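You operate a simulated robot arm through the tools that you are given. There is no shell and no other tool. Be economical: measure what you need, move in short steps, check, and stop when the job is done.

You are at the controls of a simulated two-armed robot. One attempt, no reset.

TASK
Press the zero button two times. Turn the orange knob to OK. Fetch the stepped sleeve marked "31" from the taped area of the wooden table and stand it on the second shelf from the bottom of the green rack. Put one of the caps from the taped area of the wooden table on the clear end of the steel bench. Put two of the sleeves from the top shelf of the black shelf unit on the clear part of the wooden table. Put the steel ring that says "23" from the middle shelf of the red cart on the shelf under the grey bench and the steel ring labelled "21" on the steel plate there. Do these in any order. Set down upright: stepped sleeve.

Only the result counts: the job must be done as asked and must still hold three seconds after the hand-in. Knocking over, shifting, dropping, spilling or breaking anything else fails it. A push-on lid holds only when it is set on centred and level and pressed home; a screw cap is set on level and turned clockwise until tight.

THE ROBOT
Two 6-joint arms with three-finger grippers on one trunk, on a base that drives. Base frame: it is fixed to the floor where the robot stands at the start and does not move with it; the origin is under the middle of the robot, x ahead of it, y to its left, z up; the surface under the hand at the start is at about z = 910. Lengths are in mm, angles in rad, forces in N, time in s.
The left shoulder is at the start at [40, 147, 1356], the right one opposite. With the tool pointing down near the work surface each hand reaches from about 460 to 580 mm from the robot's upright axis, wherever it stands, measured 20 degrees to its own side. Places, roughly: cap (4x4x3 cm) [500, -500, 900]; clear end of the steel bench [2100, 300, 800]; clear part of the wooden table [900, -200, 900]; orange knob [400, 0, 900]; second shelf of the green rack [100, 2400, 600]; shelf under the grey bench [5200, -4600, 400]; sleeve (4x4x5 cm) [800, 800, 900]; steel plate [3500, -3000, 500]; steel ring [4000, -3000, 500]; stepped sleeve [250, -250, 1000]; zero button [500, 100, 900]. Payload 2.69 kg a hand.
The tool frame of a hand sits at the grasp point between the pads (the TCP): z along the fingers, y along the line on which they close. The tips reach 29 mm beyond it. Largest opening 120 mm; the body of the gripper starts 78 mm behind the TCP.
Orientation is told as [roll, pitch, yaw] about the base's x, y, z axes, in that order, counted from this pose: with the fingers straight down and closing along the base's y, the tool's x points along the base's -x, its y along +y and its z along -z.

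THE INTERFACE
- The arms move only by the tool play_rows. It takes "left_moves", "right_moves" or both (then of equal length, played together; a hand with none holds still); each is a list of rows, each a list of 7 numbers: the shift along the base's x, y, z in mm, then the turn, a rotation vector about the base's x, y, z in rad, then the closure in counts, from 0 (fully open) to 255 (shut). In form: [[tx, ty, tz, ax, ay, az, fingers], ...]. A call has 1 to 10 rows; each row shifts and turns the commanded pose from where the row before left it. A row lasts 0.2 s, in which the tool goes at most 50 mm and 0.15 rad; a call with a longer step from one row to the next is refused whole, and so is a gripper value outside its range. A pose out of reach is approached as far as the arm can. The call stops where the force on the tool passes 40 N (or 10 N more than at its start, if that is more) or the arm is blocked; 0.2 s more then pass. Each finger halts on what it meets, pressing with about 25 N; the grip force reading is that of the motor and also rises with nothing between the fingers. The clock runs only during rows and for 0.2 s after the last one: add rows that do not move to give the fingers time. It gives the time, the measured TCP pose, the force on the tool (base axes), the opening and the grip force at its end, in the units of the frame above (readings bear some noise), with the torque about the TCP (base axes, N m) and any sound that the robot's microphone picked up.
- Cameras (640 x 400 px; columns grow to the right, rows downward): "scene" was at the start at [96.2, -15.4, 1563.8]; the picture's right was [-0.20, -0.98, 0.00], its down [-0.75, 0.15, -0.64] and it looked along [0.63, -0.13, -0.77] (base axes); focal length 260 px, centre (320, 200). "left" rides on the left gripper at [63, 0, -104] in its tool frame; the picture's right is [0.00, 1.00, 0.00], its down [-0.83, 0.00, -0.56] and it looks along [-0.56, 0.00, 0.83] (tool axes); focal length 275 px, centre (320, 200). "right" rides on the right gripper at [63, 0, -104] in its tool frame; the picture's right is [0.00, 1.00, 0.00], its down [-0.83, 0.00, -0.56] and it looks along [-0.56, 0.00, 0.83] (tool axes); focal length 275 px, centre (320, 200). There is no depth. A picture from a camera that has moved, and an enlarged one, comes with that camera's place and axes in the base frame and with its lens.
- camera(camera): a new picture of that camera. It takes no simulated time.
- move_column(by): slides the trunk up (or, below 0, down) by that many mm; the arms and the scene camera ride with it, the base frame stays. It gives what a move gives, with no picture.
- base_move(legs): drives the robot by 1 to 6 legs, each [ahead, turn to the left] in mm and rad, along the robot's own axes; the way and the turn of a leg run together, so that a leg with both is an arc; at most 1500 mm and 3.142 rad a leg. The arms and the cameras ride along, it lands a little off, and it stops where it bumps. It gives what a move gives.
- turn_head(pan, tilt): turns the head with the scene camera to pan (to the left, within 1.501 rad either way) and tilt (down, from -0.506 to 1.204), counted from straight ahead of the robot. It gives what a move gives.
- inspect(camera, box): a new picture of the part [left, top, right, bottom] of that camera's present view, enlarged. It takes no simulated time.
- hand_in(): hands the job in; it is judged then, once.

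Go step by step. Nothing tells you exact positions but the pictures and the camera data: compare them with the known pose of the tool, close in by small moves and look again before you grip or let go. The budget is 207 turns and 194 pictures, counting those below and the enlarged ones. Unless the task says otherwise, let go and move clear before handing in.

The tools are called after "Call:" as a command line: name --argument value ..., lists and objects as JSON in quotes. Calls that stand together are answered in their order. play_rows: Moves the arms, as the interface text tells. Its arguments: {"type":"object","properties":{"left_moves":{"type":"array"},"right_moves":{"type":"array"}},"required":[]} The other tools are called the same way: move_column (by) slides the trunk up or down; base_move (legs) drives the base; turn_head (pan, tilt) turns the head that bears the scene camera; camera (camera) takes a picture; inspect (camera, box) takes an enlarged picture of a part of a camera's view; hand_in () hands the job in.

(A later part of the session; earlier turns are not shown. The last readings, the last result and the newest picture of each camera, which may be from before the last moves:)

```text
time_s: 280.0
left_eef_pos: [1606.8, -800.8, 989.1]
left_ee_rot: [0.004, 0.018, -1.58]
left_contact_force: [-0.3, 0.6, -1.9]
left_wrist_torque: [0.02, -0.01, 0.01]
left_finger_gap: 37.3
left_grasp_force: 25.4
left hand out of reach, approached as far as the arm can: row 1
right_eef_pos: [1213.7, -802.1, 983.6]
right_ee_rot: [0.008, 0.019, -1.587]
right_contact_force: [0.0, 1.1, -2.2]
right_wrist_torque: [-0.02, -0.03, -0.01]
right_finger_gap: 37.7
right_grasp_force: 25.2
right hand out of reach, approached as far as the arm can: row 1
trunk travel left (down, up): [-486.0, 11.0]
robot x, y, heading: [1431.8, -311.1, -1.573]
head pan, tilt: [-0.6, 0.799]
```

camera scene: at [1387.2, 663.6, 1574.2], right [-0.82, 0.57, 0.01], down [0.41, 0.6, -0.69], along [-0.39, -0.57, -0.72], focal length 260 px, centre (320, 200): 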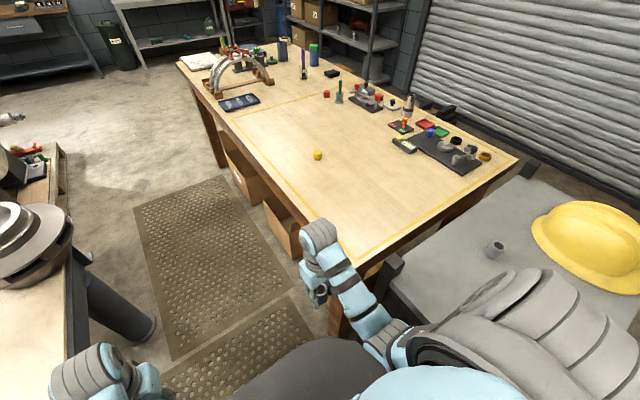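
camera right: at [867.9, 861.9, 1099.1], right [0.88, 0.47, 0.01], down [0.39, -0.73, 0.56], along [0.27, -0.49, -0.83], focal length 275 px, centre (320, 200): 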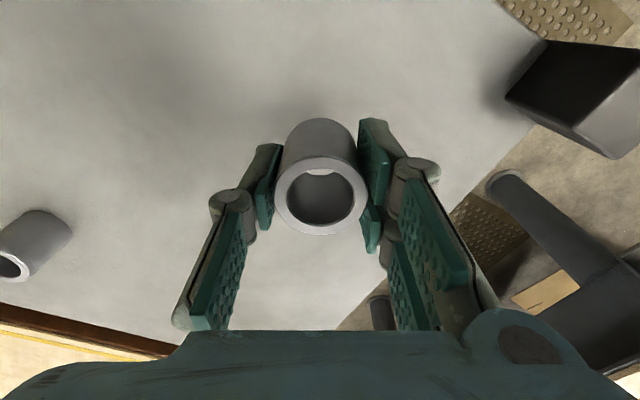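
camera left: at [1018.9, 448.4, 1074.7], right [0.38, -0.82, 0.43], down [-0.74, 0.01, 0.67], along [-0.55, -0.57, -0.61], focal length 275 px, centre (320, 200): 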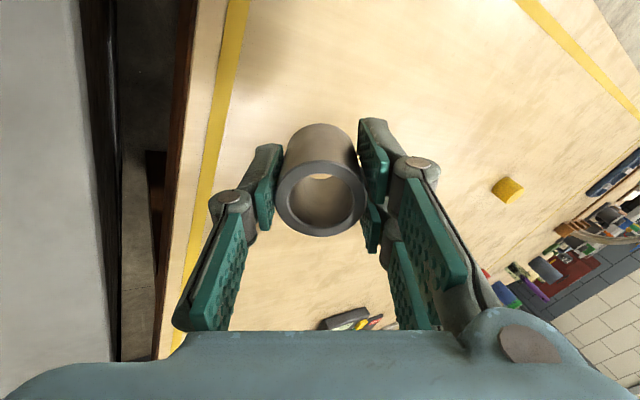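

Both hands are fine at y≈-311. I turn right to face the table (west).

Call:
base_move --legs '[[0, -0.5], [0, -0.5], [0, -0.53]]'

Call:
turn_head --pan 0 --tilt 0.85

Call:
camera --camera "scene"

Call:
camera --camera "right"

```text
time_s: 284.7
left_eef_pos: [947.3, -509.9, 989.3]
left_ee_rot: [0.005, 0.014, -3.102]
left_contact_force: [-0.7, 0.0, -1.2]
left_wrist_torque: [0.04, -0.02, 0.01]
left_finger_gap: 37.5
left_grasp_force: 25.1
right_eef_pos: [930.2, -117.1, 984.9]
right_ee_rot: [0.006, 0.017, -3.109]
right_contact_force: [0.3, -0.5, -2.1]
right_wrist_torque: [0.02, -0.04, 0.01]
right_finger_gap: 37.5
right_grasp_force: 24.9
trunk travel left (down, up): [-486.0, 11.0]
robot x, y, heading: [1430.2, -313.3, -3.093]
head pan, tilt: [-0.6, 0.799]
```

```text
time_s: 285.7
left_eef_pos: [949.1, -508.4, 985.0]
left_ee_rot: [0.006, 0.015, -3.103]
left_contact_force: [-0.8, 0.9, -1.5]
left_wrist_torque: [0.0, -0.02, -0.05]
left_finger_gap: 37.6
left_grasp_force: 25.1
right_eef_pos: [929.5, -116.2, 980.3]
right_ee_rot: [0.006, 0.019, -3.11]
right_contact_force: [0.0, 0.4, -1.9]
right_wrist_torque: [0.01, -0.01, -0.02]
right_finger_gap: 37.3
right_grasp_force: 25.1
trunk travel left (down, up): [-486.0, 11.0]
robot x, y, heading: [1433.6, -312.7, -3.097]
head pan, tilt: [0.0, 0.85]
```

```text
63 pictures are left
camera scene: at [1332.6, -314.7, 1573.8], right [-0.05, 1.0, 0.0], down [0.75, 0.03, -0.66], along [-0.66, -0.03, -0.75], focal length 260 px, centre (320, 200)
```

scene: 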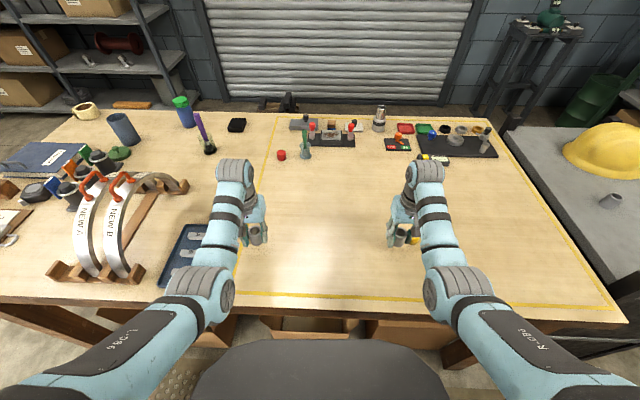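

```text
62 pictures are left
camera right: at [991.7, -112.9, 1084.5], right [0.04, -1.0, 0.01], down [-0.84, -0.03, 0.54], along [-0.54, -0.02, -0.84], focal length 275 px, centre (320, 200)
```

right: 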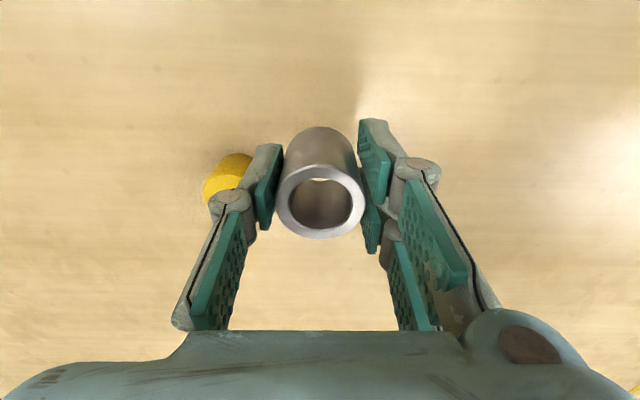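

The right sleeve is too near the yellow cap; I shift that hand 70 mm south before lowering.

Call:
play_rows --right_moves '[[0, -25, 0, 0, 0, 0, 255], [0, -25, 0, 0, 0, 0, 255], [0, -25, 0, 0, 0, 0, 255], [0, 0, -12, 0, 0, 0, 255], [0, 0, -10, 0, 0, 0, 255], [0, 0, 0, 0, 0, 0, 255]]'

Call:
camera --camera "right"

```text
time_s: 287.1
left_eef_pos: [947.9, -509.0, 985.3]
left_ee_rot: [0.004, 0.015, -3.102]
left_contact_force: [0.3, -0.3, -2.4]
left_wrist_torque: [-0.02, -0.05, -0.01]
left_finger_gap: 37.5
left_grasp_force: 25.2
right_eef_pos: [929.1, -191.4, 958.0]
right_ee_rot: [0.007, 0.02, -3.11]
right_contact_force: [-0.6, 0.3, -2.5]
right_wrist_torque: [-0.04, 0.0, -0.01]
right_finger_gap: 37.4
right_grasp_force: 25.1
trunk travel left (down, up): [-486.0, 11.0]
robot x, y, heading: [1430.6, -313.2, -3.096]
head pan, tilt: [0.0, 0.85]
```

```text
61 pictures are left
camera right: at [990.3, -188.6, 1063.0], right [0.04, -1.0, 0.01], down [-0.84, -0.03, 0.54], along [-0.54, -0.02, -0.84], focal length 275 px, centre (320, 200)
```

right: 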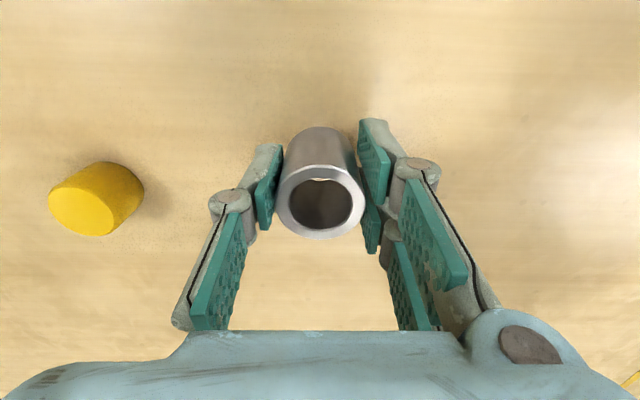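

Now gently down to contact and release.

Call:
play_rows --right_moves '[[0, 0, -3, 0, 0, 0, 255], [0, 0, -2, 0, 0, 0, 255], [0, 0, -2, 0, 0, 0, 255], [0, 0, 0, 0, 0, 0, 255]]'

```text
time_s: 288.1
left_eef_pos: [949.5, -510.1, 984.5]
left_ee_rot: [0.006, 0.017, -3.103]
left_contact_force: [-0.5, -0.9, -1.6]
left_wrist_torque: [-0.02, -0.02, 0.02]
left_finger_gap: 37.6
left_grasp_force: 24.9
right_eef_pos: [928.3, -193.1, 951.8]
right_ee_rot: [0.008, 0.019, -3.108]
right_contact_force: [0.8, -0.4, -2.0]
right_wrist_torque: [-0.01, 0.01, -0.04]
right_finger_gap: 37.2
right_grasp_force: 25.4
trunk travel left (down, up): [-486.0, 11.0]
robot x, y, heading: [1431.2, -308.5, -3.099]
head pan, tilt: [0.0, 0.85]
```

Call:
play_rows --right_moves '[[0, 0, -2, 0, 0, 0, 255], [0, 0, -2, 0, 0, 0, 255], [0, 0, 0, 0, 0, 0, 255]]'

```text
time_s: 288.9
left_eef_pos: [948.5, -508.6, 984.8]
left_ee_rot: [0.004, 0.017, -3.103]
left_contact_force: [0.2, -0.5, -0.8]
left_wrist_torque: [0.02, -0.05, 0.0]
left_finger_gap: 37.5
left_grasp_force: 25.0
right_eef_pos: [930.2, -191.1, 948.0]
right_ee_rot: [0.007, 0.02, -3.11]
right_contact_force: [0.8, -0.3, -1.7]
right_wrist_torque: [-0.01, 0.01, 0.02]
right_finger_gap: 37.5
right_grasp_force: 25.4
trunk travel left (down, up): [-486.0, 11.0]
robot x, y, heading: [1433.4, -307.6, -3.099]
head pan, tilt: [0.0, 0.85]
```

Call:
play_rows --right_moves '[[0, 0, -2, 0, 0, 0, 255], [0, 0, -2, 0, 0, 0, 255], [0, 0, -2, 0, 0, 0, 255], [0, 0, -1, 0, 0, 0, 255], [0, 0, 0, 0, 0, 0, 255]]'

Call:
inspect --camera "scene" --box '[360, 200, 450, 270]'

```text
time_s: 290.1
left_eef_pos: [949.4, -509.1, 985.3]
left_ee_rot: [0.006, 0.014, -3.104]
left_contact_force: [-0.6, 0.7, -1.4]
left_wrist_torque: [0.0, -0.03, -0.05]
left_finger_gap: 37.4
left_grasp_force: 24.6
right_eef_pos: [931.6, -192.1, 941.0]
right_ee_rot: [0.006, 0.017, -3.11]
right_contact_force: [-2.7, -0.7, 15.6]
right_wrist_torque: [-0.01, 0.21, 0.05]
right_finger_gap: 37.5
right_grasp_force: 25.5
trunk travel left (down, up): [-486.0, 11.0]
robot x, y, heading: [1430.1, -309.7, -3.095]
head pan, tilt: [0.0, 0.85]
```

```text
5.71 times, centred on (405, 235) of scene
camera zoom: at [1335.2, -315.9, 1574.0], right [-0.05, 1.0, 0.0], down [0.75, 0.04, -0.66], along [-0.66, -0.03, -0.75], focal length 1486 px, centre (-166, 0)
```

zoom: 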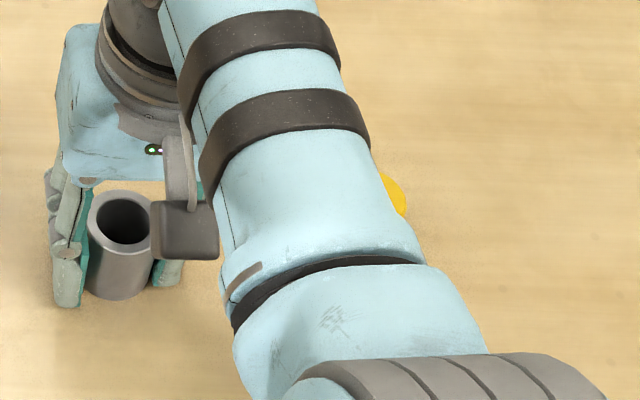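

Contact. I relax, open, and lift the right hand.

Call:
play_rows --right_moves '[[0, 0, 2, 0, 0, 0, 255], [0, 0, 0, 0, 0, 0, 170], [0, 0, 0, 0, 0, 0, 110], [0, 0, 0, 0, 0, 0, 90], [0, 0, 20, 0, 0, 0, 90], [0, 0, 20, 0, 0, 0, 90], [0, 0, 15, 0, 0, 0, 90], [0, 0, 0, 0, 0, 0, 90]]'

Call:
camera --camera "right"

```text
time_s: 291.9
left_eef_pos: [948.5, -508.9, 985.5]
left_ee_rot: [0.006, 0.017, -3.104]
left_contact_force: [0.1, -0.2, -2.6]
left_wrist_torque: [0.02, 0.0, -0.03]
left_finger_gap: 37.4
left_grasp_force: 25.0
right_eef_pos: [929.6, -189.7, 997.7]
right_ee_rot: [0.007, 0.02, -3.11]
right_contact_force: [0.6, 0.5, -0.4]
right_wrist_torque: [-0.05, 0.02, 0.01]
right_finger_gap: 77.6
right_grasp_force: 0.1
trunk travel left (down, up): [-486.0, 11.0]
robot x, y, heading: [1427.4, -314.3, -3.089]
head pan, tilt: [0.0, 0.85]
```

```text
59 pictures are left
camera right: at [992.1, -187.0, 1102.5], right [0.04, -1.0, 0.01], down [-0.84, -0.03, 0.54], along [-0.54, -0.02, -0.84], focal length 275 px, centre (320, 200)
```

right: 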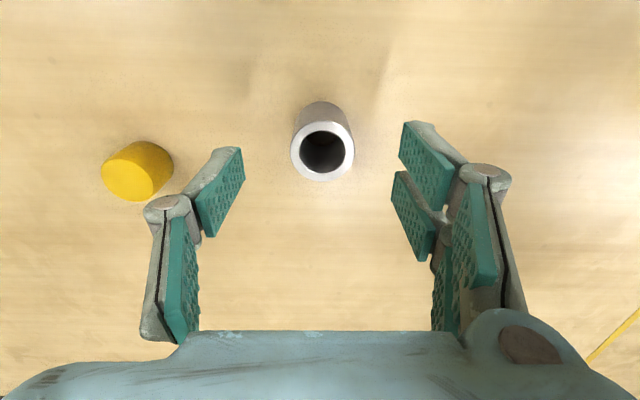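

Sleeve B stands at [930, -191]. Now the left hand: shift 110 mm north into the clear area and lower.

Call:
play_rows --left_moves '[[0, 28, 0, 0, 0, 0, 255], [0, 28, 0, 0, 0, 0, 255], [0, 28, 0, 0, 0, 0, 255], [0, 26, 0, 0, 0, 0, 255], [0, 0, -12, 0, 0, 0, 255], [0, 0, -12, 0, 0, 0, 255], [0, 0, -8, 0, 0, 0, 255], [0, 0, 0, 0, 0, 0, 255]]'

Call:
play_rows --left_moves '[[0, 0, -3, 0, 0, 0, 255], [0, 0, -2, 0, 0, 0, 255], [0, 0, -2, 0, 0, 0, 255], [0, 0, -2, 0, 0, 0, 255], [0, 0, -2, 0, 0, 0, 255], [0, 0, 0, 0, 0, 0, 255]]'

Call:
camera --camera "left"

```text
time_s: 293.7
left_eef_pos: [949.6, -398.7, 953.0]
left_ee_rot: [0.006, 0.016, -3.103]
left_contact_force: [0.1, 0.4, -2.1]
left_wrist_torque: [-0.01, -0.06, 0.0]
left_finger_gap: 37.4
left_grasp_force: 25.7
right_eef_pos: [930.1, -189.7, 999.5]
right_ee_rot: [0.007, 0.019, -3.111]
right_contact_force: [0.5, -0.3, -0.1]
right_wrist_torque: [0.03, 0.02, -0.02]
right_finger_gap: 77.7
right_grasp_force: 0.2
trunk travel left (down, up): [-486.0, 11.0]
robot x, y, heading: [1436.0, -309.0, -3.099]
head pan, tilt: [0.0, 0.85]
```

```text
time_s: 295.1
left_eef_pos: [950.1, -399.4, 943.7]
left_ee_rot: [0.006, 0.014, -3.103]
left_contact_force: [-0.5, -4.3, 15.5]
left_wrist_torque: [-0.15, 0.18, 0.03]
left_finger_gap: 37.2
left_grasp_force: 25.3
right_eef_pos: [931.0, -190.6, 1000.0]
right_ee_rot: [0.005, 0.018, -3.109]
right_contact_force: [0.3, -0.2, -0.3]
right_wrist_torque: [0.01, -0.02, 0.03]
right_finger_gap: 77.6
right_grasp_force: 0.0
trunk travel left (down, up): [-486.0, 11.0]
robot x, y, heading: [1431.8, -306.4, -3.098]
head pan, tilt: [0.0, 0.85]
```

```text
58 pictures are left
camera left: at [1012.5, -396.3, 1047.9], right [0.03, -1.0, 0.01], down [-0.84, -0.02, 0.54], along [-0.54, -0.02, -0.84], focal length 275 px, centre (320, 200)
```

left: 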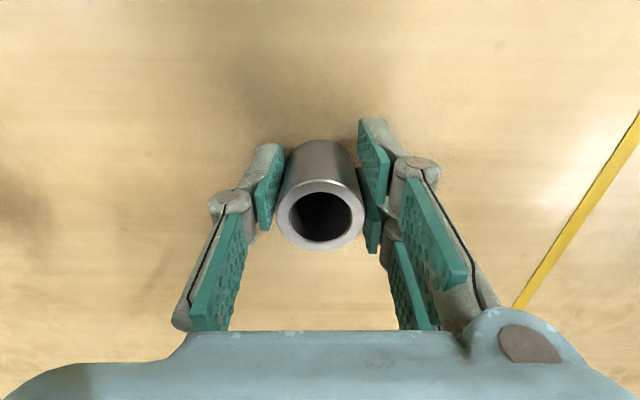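

Contact; relax, open, lift.

Call:
play_rows --left_moves '[[0, 0, 1.5, 0, 0, 0, 255], [0, 0, 0, 0, 0, 0, 180], [0, 0, 0, 0, 0, 0, 120], [0, 0, 0, 0, 0, 0, 90], [0, 0, 20, 0, 0, 0, 90], [0, 0, 20, 0, 0, 0, 90], [0, 0, 15, 0, 0, 0, 90], [0, 0, 0, 0, 0, 0, 90]]'

Call:
camera --camera "left"

```text
time_s: 296.9
left_eef_pos: [948.5, -399.4, 999.5]
left_ee_rot: [0.004, 0.015, -3.103]
left_contact_force: [-0.5, 0.4, 0.1]
left_wrist_torque: [0.02, 0.03, -0.02]
left_finger_gap: 77.8
left_grasp_force: 0.1
right_eef_pos: [931.6, -190.1, 999.2]
right_ee_rot: [0.008, 0.02, -3.111]
right_contact_force: [0.1, -0.2, 0.6]
right_wrist_torque: [-0.01, 0.02, 0.01]
right_finger_gap: 77.6
right_grasp_force: 0.1
trunk travel left (down, up): [-486.0, 11.0]
robot x, y, heading: [1431.0, -310.5, -3.098]
head pan, tilt: [0.0, 0.85]
```

```text
57 pictures are left
camera left: at [1010.7, -396.8, 1104.1], right [0.03, -1.0, 0.01], down [-0.84, -0.02, 0.54], along [-0.54, -0.02, -0.84], focal length 275 px, centre (320, 200)
```

left: 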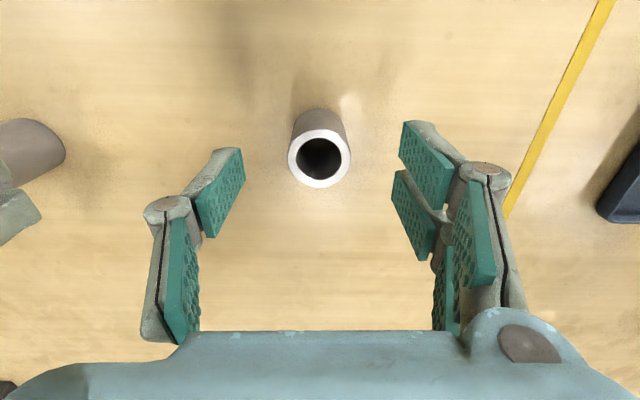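

Both sleeves stand on the table's clear part. Next the rings: I back off from the table, turn left toward the south, and look for the red cart.

Call:
base_move --legs '[[-35, 0], [-35, 0], [-35, 0], [0, 0.5], [0, 0.5], [0, 0.5]]'

Call:
turn_head --pan 0.6 --tilt 0.35

Call:
camera --camera "scene"

```text
time_s: 302.9
left_eef_pos: [1589.7, -793.3, 1000.3]
left_ee_rot: [0.006, 0.017, -1.603]
left_contact_force: [-0.6, 0.1, -0.8]
left_wrist_torque: [-0.02, 0.01, 0.0]
left_finger_gap: 77.5
left_grasp_force: 0.1
right_eef_pos: [1380.4, -797.2, 998.5]
right_ee_rot: [0.007, 0.018, -1.609]
right_contact_force: [0.3, -0.5, -0.1]
right_wrist_torque: [0.0, 0.0, 0.01]
right_finger_gap: 77.7
right_grasp_force: 0.1
trunk travel left (down, up): [-486.0, 11.0]
robot x, y, heading: [1538.7, -303.5, -1.594]
head pan, tilt: [0.0, 0.85]
```

```text
time_s: 303.9
left_eef_pos: [1592.4, -793.1, 995.4]
left_ee_rot: [0.003, 0.015, -1.602]
left_contact_force: [1.0, 0.4, 0.0]
left_wrist_torque: [0.01, -0.01, 0.0]
left_finger_gap: 77.4
left_grasp_force: 0.1
right_eef_pos: [1380.9, -796.0, 995.8]
right_ee_rot: [0.007, 0.019, -1.608]
right_contact_force: [0.3, -0.4, 0.1]
right_wrist_torque: [-0.02, -0.02, -0.01]
right_finger_gap: 77.5
right_grasp_force: 0.1
trunk travel left (down, up): [-486.0, 11.0]
robot x, y, heading: [1534.6, -304.3, -1.596]
head pan, tilt: [0.6, 0.351]
```

```text
56 pictures are left
camera scene: at [1587.0, -404.1, 1617.5], right [-0.84, -0.55, 0.0], down [-0.19, 0.29, -0.94], along [0.51, -0.79, -0.34], focal length 260 px, centre (320, 200)
```

scene: 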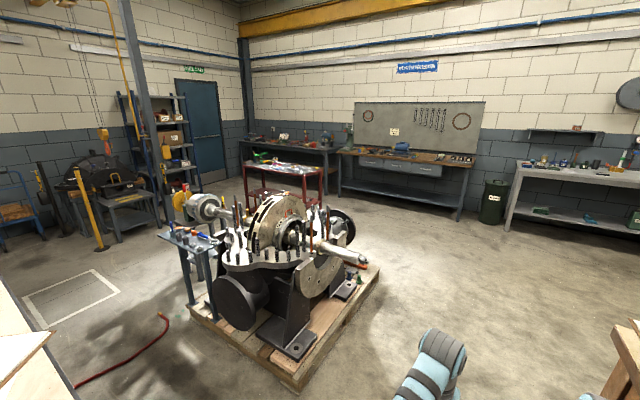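

I see the red cart behind the machine and the grey bench beyond. I drive south along the free floor, west of the machine, then look again.

Call:
base_move --legs '[[0, 0.142], [100, 0], [100, 0], [100, 0], [1200, 0], [1200, 0]]'

Call:
turn_head --pan 1.0 --tilt 0.35

Call:
camera --camera "scene"

```text
time_s: 306.9
left_eef_pos: [1706.0, -973.1, 987.7]
left_ee_rot: [0.053, 0.017, -1.433]
left_contact_force: [-0.1, 0.2, -1.0]
left_wrist_torque: [0.05, -0.04, 0.03]
left_finger_gap: 77.5
left_grasp_force: 0.1
right_eef_pos: [1474.4, -997.1, 982.9]
right_ee_rot: [0.006, 0.045, -1.466]
right_contact_force: [-0.2, -0.3, -2.1]
right_wrist_torque: [0.11, 0.02, 0.03]
right_finger_gap: 77.7
right_grasp_force: 0.1
trunk travel left (down, up): [-486.0, 11.0]
robot x, y, heading: [1561.1, -520.7, -1.454]
head pan, tilt: [0.6, 0.351]
stopped in leg 4: the robot was blocked; the commanded pose is now the measured one
```

```text
time_s: 307.7
left_eef_pos: [1705.8, -976.4, 987.9]
left_ee_rot: [0.046, 0.014, -1.435]
left_contact_force: [-0.6, 0.0, 0.2]
left_wrist_torque: [-0.02, -0.01, -0.04]
left_finger_gap: 77.5
left_grasp_force: 0.0
right_eef_pos: [1474.2, -998.7, 982.6]
right_ee_rot: [0.003, 0.043, -1.464]
right_contact_force: [-1.1, -0.2, -1.3]
right_wrist_torque: [0.03, 0.02, 0.01]
right_finger_gap: 77.6
right_grasp_force: 0.0
trunk travel left (down, up): [-486.0, 11.0]
robot x, y, heading: [1563.2, -520.3, -1.457]
head pan, tilt: [1.0, 0.351]
```

```text
55 pictures are left
camera scene: at [1648.3, -585.6, 1617.4], right [-0.44, -0.9, 0.0], down [-0.31, 0.15, -0.94], along [0.84, -0.41, -0.34], focal length 260 px, centre (320, 200)
```

scene: 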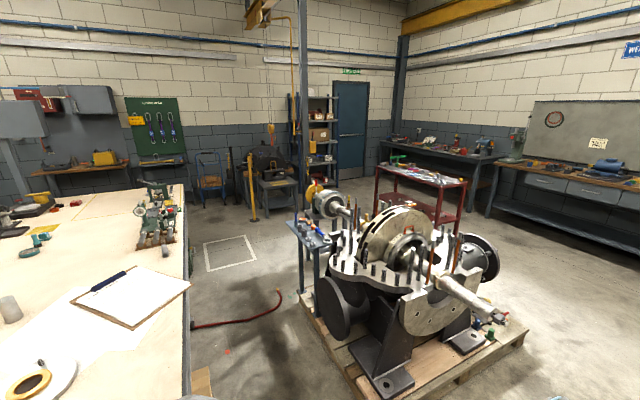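

Another mat edge; slow legs across it, then on.

Call:
base_move --legs '[[40, 0], [50, 0], [60, 0], [60, 0], [60, 0], [60, 0]]'

Call:
base_move --legs '[[50, 0], [60, 0], [1000, 0], [1000, 0]]'

Call:
turn_head --pan 1.1 --tilt 0.35

Call:
camera --camera "scene"

```text
time_s: 311.4
left_eef_pos: [1747.5, -1294.3, 991.2]
left_ee_rot: [0.052, 0.005, -1.429]
left_contact_force: [-2.3, 2.0, -2.1]
left_wrist_torque: [-0.1, -0.11, -0.04]
left_finger_gap: 77.9
left_grasp_force: 0.1
right_eef_pos: [1513.7, -1318.2, 986.5]
right_ee_rot: [0.004, 0.034, -1.465]
right_contact_force: [1.1, -1.1, -0.9]
right_wrist_torque: [0.05, 0.06, -0.03]
right_finger_gap: 77.6
right_grasp_force: 0.1
trunk travel left (down, up): [-486.0, 11.0]
robot x, y, heading: [1600.4, -845.0, -1.453]
head pan, tilt: [1.0, 0.351]
```

```text
time_s: 322.5
left_eef_pos: [1994.1, -3400.2, 984.7]
left_ee_rot: [0.056, 0.009, -1.436]
left_contact_force: [-0.4, 0.2, -0.5]
left_wrist_torque: [0.02, 0.02, 0.02]
left_finger_gap: 77.9
left_grasp_force: 0.1
right_eef_pos: [1757.4, -3420.6, 980.2]
right_ee_rot: [0.002, 0.038, -1.472]
right_contact_force: [0.5, -0.6, 0.4]
right_wrist_torque: [-0.01, -0.05, 0.03]
right_finger_gap: 77.8
right_grasp_force: 0.0
trunk travel left (down, up): [-486.0, 11.0]
robot x, y, heading: [1845.5, -2945.7, -1.459]
head pan, tilt: [1.0, 0.351]
```

```text
time_s: 323.2
left_eef_pos: [1994.8, -3400.4, 985.1]
left_ee_rot: [0.056, 0.008, -1.436]
left_contact_force: [0.2, -0.7, 0.3]
left_wrist_torque: [0.02, -0.01, -0.01]
left_finger_gap: 77.7
left_grasp_force: 0.1
right_eef_pos: [1758.3, -3421.5, 980.0]
right_ee_rot: [0.007, 0.038, -1.473]
right_contact_force: [-0.5, 0.2, -0.3]
right_wrist_torque: [-0.02, 0.0, -0.02]
right_finger_gap: 77.6
right_grasp_force: 0.1
trunk travel left (down, up): [-486.0, 11.0]
robot x, y, heading: [1849.5, -2948.8, -1.458]
head pan, tilt: [1.1, 0.351]
```

```text
54 pictures are left
camera scene: at [1938.3, -3002.0, 1612.6], right [-0.35, -0.94, 0.0], down [-0.32, 0.12, -0.94], along [0.88, -0.33, -0.34], focal length 260 px, centre (320, 200)
```

scene: 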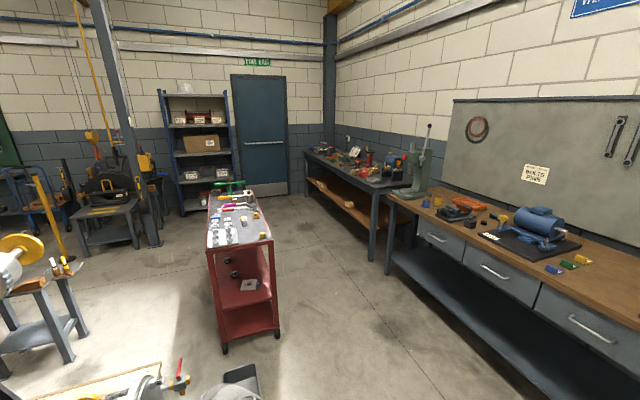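

Now the red cart's near end and the grey bench with its lower shelf are visible. I zoom in on the cart's middle shelf and the bench shelf.

Call:
inspect --camera "scene" --box '[190, 180, 300, 360]'

Call:
inspect --camera "scene" --box '[290, 130, 430, 270]'

```text
2.22 times, centred on (245, 270) of scene
camera zoom: at [1938.3, -3002.0, 1612.6], right [-0.35, -0.94, 0.0], down [-0.32, 0.12, -0.94], along [0.88, -0.33, -0.34], focal length 578 px, centre (487, 44)
```

zoom: 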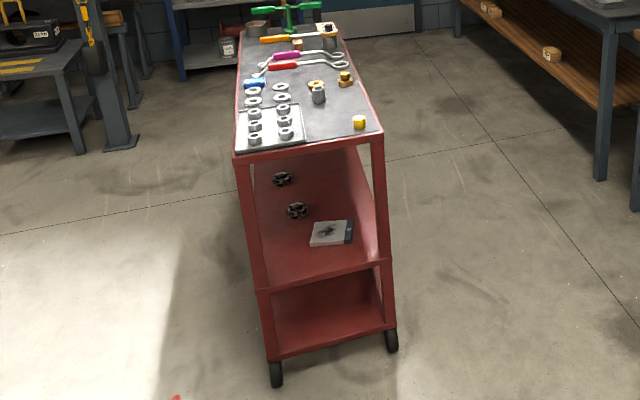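

```text
2.86 times, centred on (360, 200) of scene
camera zoom: at [1938.3, -3002.0, 1612.6], right [-0.35, -0.94, 0.0], down [-0.32, 0.12, -0.94], along [0.88, -0.33, -0.34], focal length 743 px, centre (206, 200)
```

zoom: 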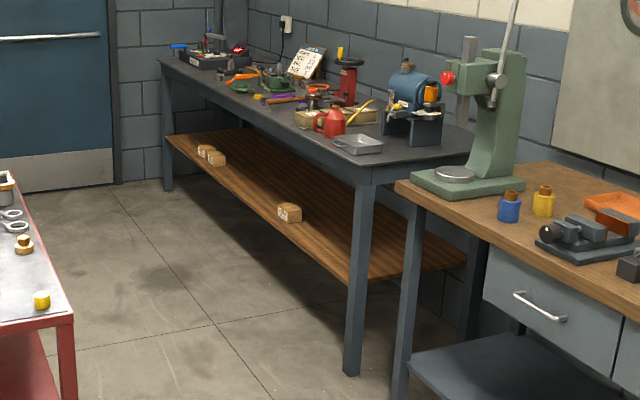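

The cart's middle shelf holds two dark rings (about x 3795 and 4030) and a plate (about [3620, -3070]). I drive to the cart's southwest to see its side.

Call:
base_move --legs '[[0, 0.85], [1400, 0], [0, 0.9]]'

Call:
turn_head --pan 0.3 --tilt 0.6

Call:
camera --camera "scene"

```text
time_s: 334.6
left_eef_pos: [3402.6, -3504.8, 985.0]
left_ee_rot: [0.053, 0.007, 0.344]
left_contact_force: [1.2, 0.2, -0.4]
left_wrist_torque: [0.0, -0.04, -0.02]
left_finger_gap: 77.8
left_grasp_force: 0.1
right_eef_pos: [3471.3, -3729.6, 979.5]
right_ee_rot: [0.004, 0.037, 0.308]
right_contact_force: [0.1, 0.9, 0.6]
right_wrist_torque: [-0.03, 0.0, 0.03]
right_finger_gap: 77.5
right_grasp_force: 0.1
trunk travel left (down, up): [-486.0, 11.0]
robot x, y, heading: [2992.4, -3738.7, 0.318]
head pan, tilt: [1.1, 0.351]
```

```text
time_s: 335.8
left_eef_pos: [3402.6, -3502.9, 985.8]
left_ee_rot: [0.053, 0.006, 0.344]
left_contact_force: [-0.4, 0.4, -1.1]
left_wrist_torque: [0.0, -0.01, -0.05]
left_finger_gap: 77.6
left_grasp_force: 0.1
right_eef_pos: [3472.3, -3730.7, 979.9]
right_ee_rot: [0.004, 0.039, 0.306]
right_contact_force: [-0.4, -0.3, 1.2]
right_wrist_torque: [-0.01, -0.02, -0.01]
right_finger_gap: 77.3
right_grasp_force: 0.0
trunk travel left (down, up): [-486.0, 11.0]
robot x, y, heading: [2989.2, -3744.5, 0.323]
head pan, tilt: [0.3, 0.6]
```

```text
51 pictures are left
camera scene: at [3082.4, -3682.4, 1589.8], right [0.58, -0.81, 0.0], down [-0.46, -0.33, -0.83], along [0.67, 0.48, -0.56], focal length 260 px, centre (320, 200)
```

scene: 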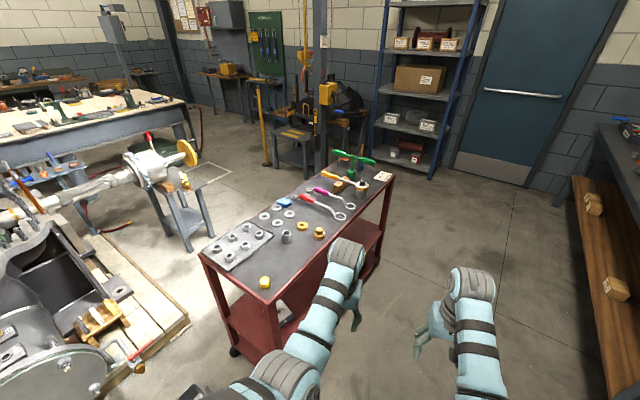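

The cart spans x 3430–4460, y -3247…-2840, top at z 800, with open sides. I drive along its south side and face north at x≈3905.

Call:
base_move --legs '[[0, -0.323], [916, 0], [0, 1.571]]'

Call:
move_column --by -450

Call:
turn_head --pan 0 --tilt 0.6

Call:
camera --camera "scene"

```text
time_s: 345.4
left_eef_pos: [3824.5, -3267.0, 984.6]
left_ee_rot: [0.055, 0.004, 1.571]
left_contact_force: [0.1, -0.5, 0.7]
left_wrist_torque: [-0.01, -0.01, 0.0]
left_finger_gap: 77.7
left_grasp_force: 0.1
right_eef_pos: [4060.4, -3277.8, 979.1]
right_ee_rot: [0.003, 0.039, 1.534]
right_contact_force: [-0.4, -0.6, 0.1]
right_wrist_torque: [-0.01, 0.01, -0.04]
right_finger_gap: 77.8
right_grasp_force: 0.0
trunk travel left (down, up): [-486.0, 11.0]
robot x, y, heading: [3908.1, -3734.0, 1.55]
head pan, tilt: [0.3, 0.6]
```

```text
refused: -450 is not a number from -400 to 400
```

```text
time_s: 346.1
left_eef_pos: [3823.3, -3265.6, 987.0]
left_ee_rot: [0.053, 0.005, 1.573]
left_contact_force: [-0.5, 0.2, 0.4]
left_wrist_torque: [0.04, 0.0, -0.02]
left_finger_gap: 77.5
left_grasp_force: 0.2
right_eef_pos: [4061.4, -3279.1, 979.5]
right_ee_rot: [0.005, 0.038, 1.535]
right_contact_force: [0.2, -0.7, 0.8]
right_wrist_torque: [0.0, 0.02, 0.02]
right_finger_gap: 77.9
right_grasp_force: 0.0
trunk travel left (down, up): [-486.0, 11.0]
robot x, y, heading: [3909.6, -3736.3, 1.549]
head pan, tilt: [0.0, 0.6]
```

```text
50 pictures are left
camera scene: at [3911.3, -3626.5, 1589.8], right [1.0, -0.02, 0.0], down [-0.01, -0.56, -0.82], along [0.02, 0.82, -0.57], focal length 260 px, centre (320, 200)
```

scene: 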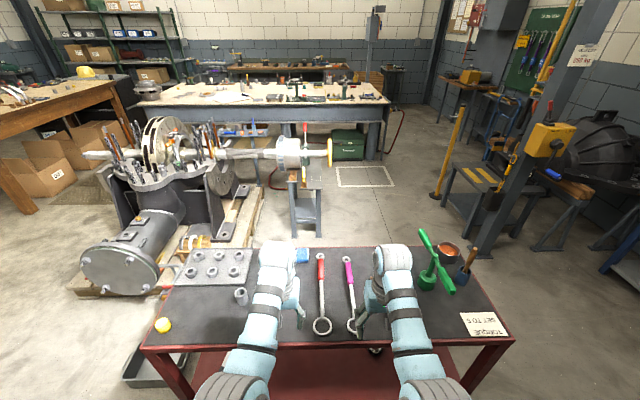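

I must clear the cart edge before lowering. I back up 160 mm and tilt both hands forward at this height.

Call:
base_move --legs '[[-160, 0]]'

Call:
play_rows --left_moves '[[0, 10, 0, 0.125, 0, 0, 90], [0, 10, 0, 0.125, 0, 0, 90], [0, 10, 0, 0.125, 0, 0, 90], [0, 10, 0, 0.125, 0, 0, 90], [0, 10, 0, 0.125, 0, 0, 90], [0, 10, 0, 0.125, 0, 0, 90], [0, 10, 0, 0.125, 0, 0, 90], [0, 10, 0, 0.125, 0, 0, 90], [0, 0, 0, 0.125, 0, 0, 90], [0, 0, 0, 0, 0, 0, 90]]' --right_moves '[[0, 10, 0, 0.13, 0, 0, 90], [0, 10, 0, 0.13, 0, 0, 90], [0, 10, 0, 0.13, 0, 0, 90], [0, 10, 0, 0.13, 0, 0, 90], [0, 10, 0, 0.13, 0, 0, 90], [0, 10, 0, 0.13, 0, 0, 90], [0, 10, 0, 0.13, 0, 0, 90], [0, 10, 0, 0.13, 0, 0, 90], [0, 0, 0, 0.13, 0, 0, 90], [0, 0, 0, 0, 0, 0, 90]]'

Call:
move_column --by -400

```text
time_s: 347.6
left_eef_pos: [3822.0, -3422.7, 985.6]
left_ee_rot: [0.055, 0.01, 1.57]
left_contact_force: [0.3, 0.0, 0.0]
left_wrist_torque: [-0.01, 0.0, 0.0]
left_finger_gap: 77.7
left_grasp_force: 0.0
right_eef_pos: [4056.6, -3435.4, 978.3]
right_ee_rot: [0.004, 0.041, 1.535]
right_contact_force: [-0.5, 0.0, 0.7]
right_wrist_torque: [-0.05, 0.04, 0.02]
right_finger_gap: 77.6
right_grasp_force: 0.1
trunk travel left (down, up): [-486.0, 11.0]
robot x, y, heading: [3905.0, -3893.3, 1.548]
head pan, tilt: [0.0, 0.6]
```

```text
time_s: 348.8
left_eef_pos: [3748.8, -3317.2, 1053.1]
left_ee_rot: [0.217, -0.743, 1.527]
left_contact_force: [1.2, -0.3, 0.1]
left_wrist_torque: [-0.03, 0.03, 0.02]
left_finger_gap: 77.8
left_grasp_force: 0.1
right_eef_pos: [4067.0, -3385.0, 984.1]
right_ee_rot: [0.009, -0.592, 1.532]
right_contact_force: [-0.2, -0.4, -1.6]
right_wrist_torque: [-0.01, 0.0, 0.03]
right_finger_gap: 77.7
right_grasp_force: 0.0
trunk travel left (down, up): [-486.0, 11.0]
robot x, y, heading: [3901.3, -3891.4, 1.545]
head pan, tilt: [0.0, 0.6]
stopped in row 5 (left hand): the arm was blocked; the commanded pose is now the measured one
```

```text
time_s: 352.6
left_eef_pos: [3747.6, -3318.1, 660.3]
left_ee_rot: [0.219, -0.744, 1.527]
left_contact_force: [-0.2, -0.2, 0.0]
left_wrist_torque: [-0.01, -0.04, -0.03]
left_finger_gap: 77.7
left_grasp_force: 0.1
right_eef_pos: [4068.6, -3379.1, 601.0]
right_ee_rot: [0.006, -0.611, 1.534]
right_contact_force: [0.5, 0.5, 1.1]
right_wrist_torque: [0.01, 0.01, -0.02]
right_finger_gap: 77.6
right_grasp_force: 0.2
trunk travel left (down, up): [-86.0, 411.0]
robot x, y, heading: [3902.4, -3889.9, 1.548]
head pan, tilt: [0.0, 0.6]
```

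The right hand is fine (left stopped early but clear). I tilt the right further and look under the cart's top with both wrist cameras.

Call:
play_rows --right_moves '[[0, 5, -15, 0.13, 0, 0, 90], [0, 5, -15, 0.13, 0, 0, 90], [0, 5, -15, 0.13, 0, 0, 90], [0, 5, -15, 0.13, 0, 0, 90], [0, 0, -15, 0, 0, 0, 90], [0, 0, 0, 0, 0, 0, 90]]'

Call:
camera --camera "right"

Call:
camera --camera "left"

```text
time_s: 353.2
left_eef_pos: [3745.3, -3318.4, 661.2]
left_ee_rot: [0.22, -0.745, 1.526]
left_contact_force: [0.8, -1.0, -0.4]
left_wrist_torque: [-0.03, 0.0, -0.03]
left_finger_gap: 77.9
left_grasp_force: 0.1
right_eef_pos: [4063.9, -3311.8, 658.2]
right_ee_rot: [0.046, -1.025, 1.506]
right_contact_force: [0.8, 0.0, 0.2]
right_wrist_torque: [0.0, -0.01, 0.02]
right_finger_gap: 77.7
right_grasp_force: 0.0
trunk travel left (down, up): [-86.0, 411.0]
robot x, y, heading: [3902.4, -3893.3, 1.548]
head pan, tilt: [0.0, 0.6]
stopped in row 3 (right hand): the arm was blocked; the commanded pose is now the measured one
```

```text
49 pictures are left
camera right: at [4062.4, -3432.9, 657.8], right [-1.0, 0.02, 0.02], down [0.02, -0.04, 1.0], along [0.02, 1.0, 0.04], focal length 275 px, centre (320, 200)
```

right: 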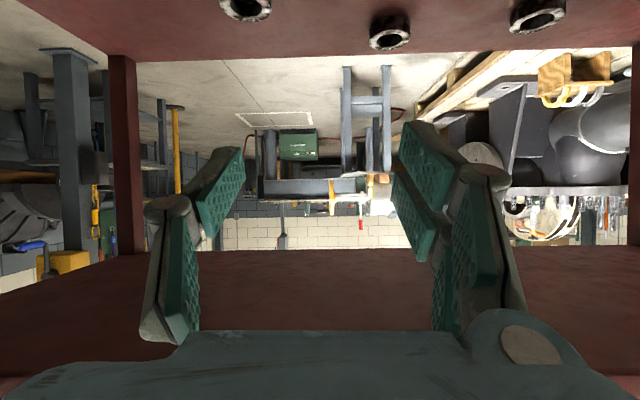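

```text
48 pictures are left
camera left: at [3764.3, -3434.7, 692.0], right [-0.98, -0.1, 0.16], down [0.14, 0.24, 0.96], along [-0.14, 0.97, -0.22], focal length 275 px, centre (320, 200)
```

left: 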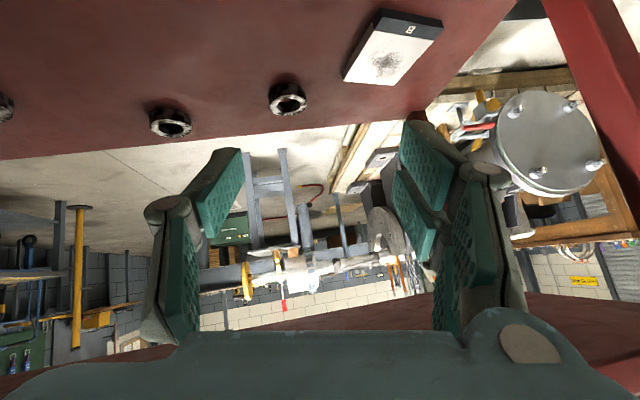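

Three rings show on the middle shelf, plus the plate. I zoom in to read the labels (pictures are upside down).

Call:
inspect --camera "left" --box '[130, 70, 330, 150]'

Call:
inspect --camera "right" --box '[210, 0, 450, 70]'

Call:
inspect --camera "right" --box '[480, 0, 600, 60]'

```text
3.20 times, centred on (230, 110) of left
camera zoom: at [3764.3, -3434.7, 692.0], right [-0.98, -0.1, 0.16], down [0.14, 0.24, 0.96], along [-0.14, 0.97, -0.22], focal length 881 px, centre (608, 488)
```

zoom: 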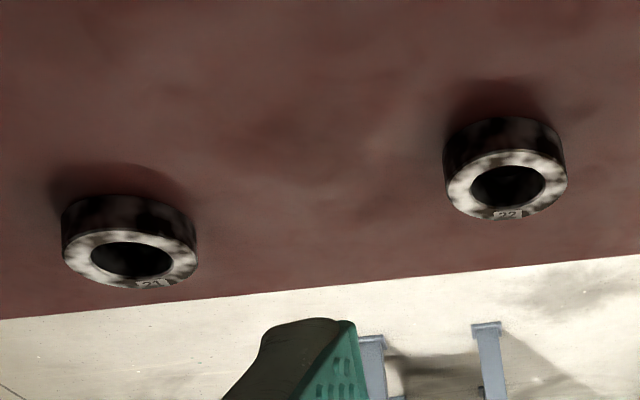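

```text
2.67 times, centred on (330, 35) of right
camera zoom: at [4062.4, -3432.9, 657.8], right [-1.0, 0.02, 0.02], down [0.02, -0.04, 1.0], along [0.02, 1.0, 0.04], focal length 734 px, centre (293, 640)
```

zoom: 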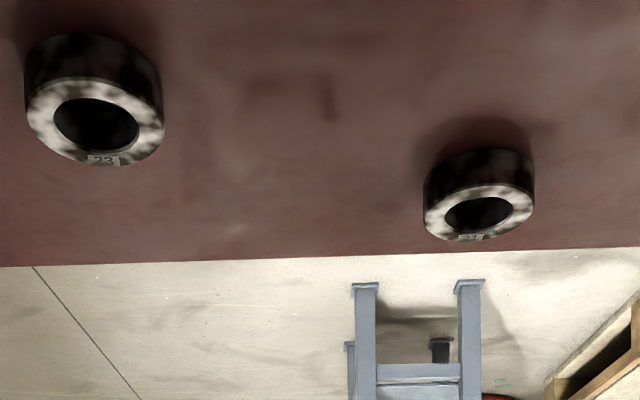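

```text
5.33 times, centred on (540, 30) of right
camera zoom: at [4062.4, -3432.9, 657.8], right [-1.0, 0.02, 0.02], down [0.02, -0.04, 1.0], along [0.02, 1.0, 0.04], focal length 1468 px, centre (-853, 1107)
```

zoom: 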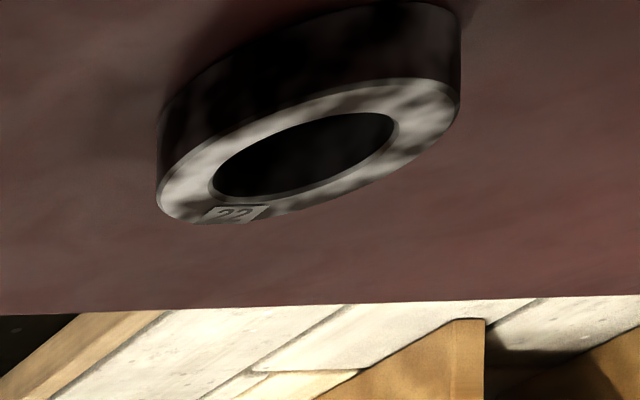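

Read: 23 is the eastern ring (about [4167, -3046]), 21 the middle one ([3946, -2943], top z≈404), 22 the western; the plate is at about [3556, -3089]. I first retract and level the left arm so it stays out of the cart.

Call:
play_rows --left_moves '[[4, -23, -10, -0.075, -0.019, 0, 90], [4, -23, -10, -0.075, -0.019, 0, 90], [4, -23, -10, -0.075, -0.019, 0, 90], [4, -23, -10, -0.075, -0.019, 0, 90], [4, -23, -10, -0.075, -0.019, 0, 90], [0, -23, -15, -0.075, -0.019, 0, 90], [0, -23, -15, -0.075, -0.019, 0, 90], [0, -23, -15, -0.075, -0.019, 0, 90], [0, -23, -15, -0.075, -0.019, 0, 90], [0, 0, 0, -0.075, -0.019, 0, 90]]'

```text
time_s: 354.7
left_eef_pos: [3732.8, -3401.8, 656.8]
left_ee_rot: [0.149, -0.447, 1.603]
left_contact_force: [-1.6, -0.2, 0.5]
left_wrist_torque: [-0.02, 0.01, 0.01]
left_finger_gap: 77.6
left_grasp_force: 0.0
right_eef_pos: [4065.0, -3306.1, 667.2]
right_ee_rot: [0.047, -1.046, 1.504]
right_contact_force: [-0.3, 0.6, -0.7]
right_wrist_torque: [0.01, 0.02, -0.03]
right_finger_gap: 77.6
right_grasp_force: 0.1
trunk travel left (down, up): [-86.0, 411.0]
robot x, y, heading: [3900.4, -3892.0, 1.547]
head pan, tilt: [0.0, 0.6]
stopped in row 7 (left hand): the arm was blocked; the commanded pose is now the measured one
```

Call:
play_rows --left_moves '[[3, -12, -15, -0.05, -0.015, 0, 90], [3, -12, -15, -0.05, -0.015, 0, 90], [3, -12, -15, -0.05, -0.015, 0, 90], [3, -12, -15, -0.05, -0.015, 0, 90], [3, -12, -15, -0.05, -0.015, 0, 90], [3, -12, -15, -0.05, -0.015, 0, 90], [3, -12, -15, -0.05, -0.015, 0, 90], [0, -12, -10, -0.05, -0.015, 0, 90], [0, -12, 0, -0.05, 0, 0, 90], [0, 0, 0, 0, 0, 0, 90]]'

```text
time_s: 356.5
left_eef_pos: [3768.2, -3445.6, 589.3]
left_ee_rot: [0.015, -0.173, 1.623]
left_contact_force: [0.1, -0.2, -0.7]
left_wrist_torque: [0.0, -0.01, 0.02]
left_finger_gap: 77.5
left_grasp_force: 0.0
right_eef_pos: [4065.7, -3298.0, 680.1]
right_ee_rot: [0.05, -1.071, 1.505]
right_contact_force: [-0.8, 0.8, 1.0]
right_wrist_torque: [0.0, -0.02, 0.02]
right_finger_gap: 77.6
right_grasp_force: 0.0
trunk travel left (down, up): [-86.0, 411.0]
robot x, y, heading: [3901.3, -3897.3, 1.542]
head pan, tilt: [0.0, 0.6]
stopped in row 9 (left hand): the arm was blocked; the commanded pose is now the measured one
```

Call:
play_rows --left_moves '[[0, -8, -6, -0.02, 0, -0.007, 90], [0, -8, -6, -0.02, 0, -0.007, 90], [0, -8, -6, -0.02, 0, -0.007, 90], [0, -8, -6, -0.02, 0, -0.007, 90], [0, -8, -6, -0.02, 0, -0.007, 90], [0, -8, -6, -0.02, 0, -0.007, 90], [0, -8, -6, -0.02, 0, -0.007, 90], [0, -8, -6, -0.02, 0, -0.007, 90], [0, 0, 0, 0, 0, 0, 90]]' --right_moves '[[0, -3, -22, -0.025, 0, 0.004, 60], [0, -3, -22, -0.025, 0, 0.004, 60], [0, -3, -22, -0.025, 0, 0.004, 60], [0, -3, -22, -0.025, 0, 0.004, 60], [0, -3, -22, -0.025, 0, 0.004, 60], [0, -3, -22, -0.025, 0, 0.004, 60], [0, -3, -22, -0.025, 0, 0.004, 60], [0, -3, -22, -0.025, 0, 0.004, 60], [0, 0, 0, 0, 0, 0, 60]]'

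```text
time_s: 358.3
left_eef_pos: [3767.0, -3450.0, 594.7]
left_ee_rot: [0.017, -0.163, 1.571]
left_contact_force: [-0.8, 0.2, 0.0]
left_wrist_torque: [0.02, -0.01, 0.0]
left_finger_gap: 77.8
left_grasp_force: 0.1
right_eef_pos: [4057.5, -3284.8, 560.7]
right_ee_rot: [0.057, -0.971, 1.532]
right_contact_force: [0.1, -0.2, 1.0]
right_wrist_torque: [0.0, -0.01, 0.06]
right_finger_gap: 92.0
right_grasp_force: 0.0
trunk travel left (down, up): [-86.0, 411.0]
robot x, y, heading: [3906.2, -3892.2, 1.551]
head pan, tilt: [0.0, 0.6]
stopped in row 8 (left hand): the arm was blocked; the commanded pose is now the measured one
```

The left hand would foul the cart edge when I drive in. I swing the left arm out sideways in an arc instead.

Call:
play_rows --left_moves '[[-45, -2, 0, 0, 0, 0.11, 90], [-45, -7, 0, 0, 0, 0.11, 90], [-43, -12, 0, 0, 0, 0.11, 90], [-42, -18, 0, 0, 0, 0.11, 90], [-40, -22, 0, 0, 0, 0.11, 90], [-36, -27, 0, 0, 0, 0.11, 90], [-33, -31, 0, 0, 0, 0.11, 90], [-29, -35, 0, 0, 0, 0.11, 90], [-25, -38, 0, 0, 0, 0.11, 90], [0, 0, 0, 0, 0, 0, 90]]'

```text
time_s: 358.9
left_eef_pos: [3799.5, -3453.3, 613.6]
left_ee_rot: [-0.19, -0.159, 1.695]
left_contact_force: [0.5, -0.4, 0.0]
left_wrist_torque: [0.0, 0.0, 0.04]
left_finger_gap: 77.5
left_grasp_force: 0.1
right_eef_pos: [4057.2, -3283.4, 562.4]
right_ee_rot: [0.057, -0.976, 1.532]
right_contact_force: [-0.5, 1.1, -0.2]
right_wrist_torque: [-0.04, 0.0, 0.0]
right_finger_gap: 92.0
right_grasp_force: 0.1
trunk travel left (down, up): [-86.0, 411.0]
robot x, y, heading: [3907.2, -3895.2, 1.549]
head pan, tilt: [0.0, 0.6]
stopped in row 2 (left hand): the arm was blocked; the commanded pose is now the measured one
```

Call:
turn_head --pan 0.3 --tilt 0.9

Call:
camera --camera "scene"

```text
time_s: 359.7
left_eef_pos: [3800.0, -3449.9, 619.8]
left_ee_rot: [-0.19, -0.171, 1.697]
left_contact_force: [-0.5, 0.0, -0.2]
left_wrist_torque: [0.05, 0.0, 0.0]
left_finger_gap: 77.5
left_grasp_force: 0.0
right_eef_pos: [4055.8, -3283.0, 562.8]
right_ee_rot: [0.057, -0.978, 1.531]
right_contact_force: [-0.2, -0.6, 0.2]
right_wrist_torque: [0.0, -0.01, 0.02]
right_finger_gap: 91.8
right_grasp_force: 0.1
trunk travel left (down, up): [-86.0, 411.0]
robot x, y, heading: [3902.3, -3896.4, 1.544]
head pan, tilt: [0.3, 0.901]
```

```text
44 pictures are left
camera scene: at [3885.2, -3801.1, 1164.3], right [0.96, 0.27, 0.0], down [0.21, -0.75, -0.62], along [-0.17, 0.6, -0.78], focal length 260 px, centre (320, 200)
```

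scene: 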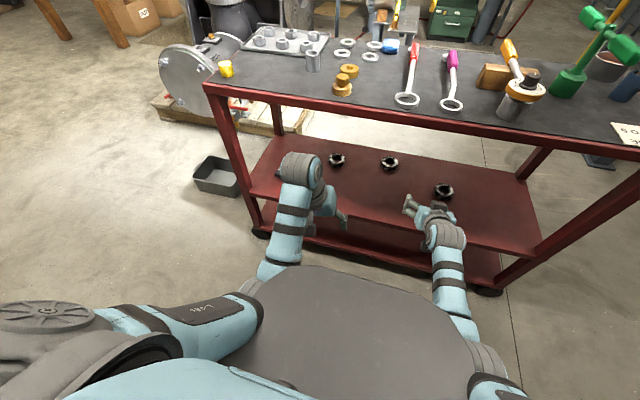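

I see the cause: with the trunk low, the left elbow is against the robot's own front hump. I back off, raise the trunk, swing the left arm out to the side up there, and then come down again.

Call:
base_move --legs '[[-120, 0]]'

Call:
move_column --by 380

Call:
play_rows --left_moves '[[-30, 20, 0, 0.06, -0.06, 0, 90], [-35, 15, 0, 0.06, -0.06, 0, 90], [-40, 10, 0, 0.06, -0.05, 0.05, 90], [-45, 0, 0, 0, 0, 0.1, 90], [-45, -5, 0, 0, 0, 0.1, 90], [-43, -12, 0, 0, 0, 0.1, 90], [-42, -18, 0, 0, 0, 0.1, 90], [-40, -22, 0, 0, 0, 0.1, 90], [0, 0, 0, 0, 0, 0, 90]]'

```text
time_s: 360.9
left_eef_pos: [3796.5, -3571.5, 622.3]
left_ee_rot: [-0.194, -0.177, 1.697]
left_contact_force: [0.5, -0.5, -0.4]
left_wrist_torque: [0.0, -0.02, 0.0]
left_finger_gap: 77.5
left_grasp_force: 0.1
right_eef_pos: [4054.7, -3405.9, 564.0]
right_ee_rot: [0.056, -0.978, 1.531]
right_contact_force: [-1.0, 0.0, 0.3]
right_wrist_torque: [-0.03, -0.01, 0.0]
right_finger_gap: 92.0
right_grasp_force: 0.1
trunk travel left (down, up): [-86.0, 411.0]
robot x, y, heading: [3902.2, -4018.8, 1.549]
head pan, tilt: [0.3, 0.901]
```

```text
time_s: 364.6
left_eef_pos: [3797.0, -3571.6, 1001.9]
left_ee_rot: [-0.195, -0.175, 1.696]
left_contact_force: [-0.1, 0.7, -0.3]
left_wrist_torque: [-0.01, -0.01, -0.01]
left_finger_gap: 77.9
left_grasp_force: 0.1
right_eef_pos: [4054.9, -3406.5, 943.3]
right_ee_rot: [0.06, -0.977, 1.531]
right_contact_force: [0.0, -0.4, 0.7]
right_wrist_torque: [-0.01, -0.01, -0.03]
right_finger_gap: 91.9
right_grasp_force: 0.1
trunk travel left (down, up): [-466.0, 31.0]
robot x, y, heading: [3902.3, -4016.2, 1.545]
head pan, tilt: [0.3, 0.901]
```

```text
time_s: 366.6
left_eef_pos: [3474.8, -3583.5, 1003.4]
left_ee_rot: [-0.395, -0.329, 2.298]
left_contact_force: [-0.2, -0.5, -0.3]
left_wrist_torque: [-0.02, 0.0, 0.0]
left_finger_gap: 77.7
left_grasp_force: 0.0
right_eef_pos: [4054.3, -3405.6, 944.4]
right_ee_rot: [0.059, -0.979, 1.529]
right_contact_force: [0.3, -0.1, -0.2]
right_wrist_torque: [0.02, 0.0, 0.01]
right_finger_gap: 91.9
right_grasp_force: 0.1
trunk travel left (down, up): [-466.0, 31.0]
robot x, y, heading: [3900.7, -4015.5, 1.544]
head pan, tilt: [0.3, 0.901]
```

The left arm swings freely now. I continue it further out and back.

Call:
play_rows --left_moves '[[-36, -28, 0, 0, 0, 0.1, 90], [-34, -31, 0, 0, 0, 0.1, 90], [-30, -35, 0, 0, 0, 0.1, 90], [-26, -38, 0, 0, 0, 0.1, 90], [-22, -40, 0, 0, 0, 0.1, 90], [-18, -42, 0, 0, 0, 0.1, 90], [0, 0, 0, 0, 0, 0, 90]]'

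Call:
move_column --by -395

Call:
play_rows --right_moves '[[0, 0, -20, -0.02, 0, 0, 60], [0, 0, -20, -0.02, 0, 0, 60], [0, 0, -20, -0.02, 0, 0, 60], [0, 0, -20, -0.02, 0, 0, 60], [0, 0, 0, 0, 0, 0, 60]]'

```text
time_s: 368.2
left_eef_pos: [3497.6, -3736.5, 951.3]
left_ee_rot: [-0.398, -0.332, 2.876]
left_contact_force: [-0.2, 0.0, 0.4]
left_wrist_torque: [0.0, -0.01, 0.02]
left_finger_gap: 77.8
left_grasp_force: 0.0
left hand out of reach, approached as far as the arm can: row 2, 3, 4, 5, 6
right_eef_pos: [4054.7, -3407.0, 945.4]
right_ee_rot: [0.059, -0.979, 1.531]
right_contact_force: [0.7, 0.5, 0.2]
right_wrist_torque: [0.04, -0.01, 0.03]
right_finger_gap: 91.5
right_grasp_force: 0.1
trunk travel left (down, up): [-466.0, 31.0]
robot x, y, heading: [3903.1, -4014.2, 1.547]
head pan, tilt: [0.3, 0.901]
```

```text
time_s: 372.0
left_eef_pos: [3497.6, -3735.6, 554.3]
left_ee_rot: [-0.396, -0.333, 2.877]
left_contact_force: [0.4, -0.4, 0.5]
left_wrist_torque: [0.02, -0.04, 0.02]
left_finger_gap: 78.0
left_grasp_force: 0.1
right_eef_pos: [4055.3, -3393.5, 569.3]
right_ee_rot: [0.058, -1.017, 1.53]
right_contact_force: [-0.6, 0.9, 0.3]
right_wrist_torque: [-0.02, 0.0, 0.01]
right_finger_gap: 91.8
right_grasp_force: 0.0
trunk travel left (down, up): [-71.0, 426.0]
robot x, y, heading: [3901.8, -4016.8, 1.545]
head pan, tilt: [0.3, 0.901]
```

```text
time_s: 373.2
left_eef_pos: [3497.5, -3735.9, 553.1]
left_ee_rot: [-0.394, -0.335, 2.876]
left_contact_force: [0.3, -0.5, 0.3]
left_wrist_torque: [0.0, -0.01, 0.02]
left_finger_gap: 77.9
left_grasp_force: 0.1
right_eef_pos: [4055.1, -3407.1, 468.0]
right_ee_rot: [0.053, -0.897, 1.536]
right_contact_force: [0.1, -0.1, 0.9]
right_wrist_torque: [-0.01, 0.04, -0.04]
right_finger_gap: 91.7
right_grasp_force: 0.2
trunk travel left (down, up): [-71.0, 426.0]
robot x, y, heading: [3900.3, -4018.1, 1.547]
head pan, tilt: [0.3, 0.901]
```

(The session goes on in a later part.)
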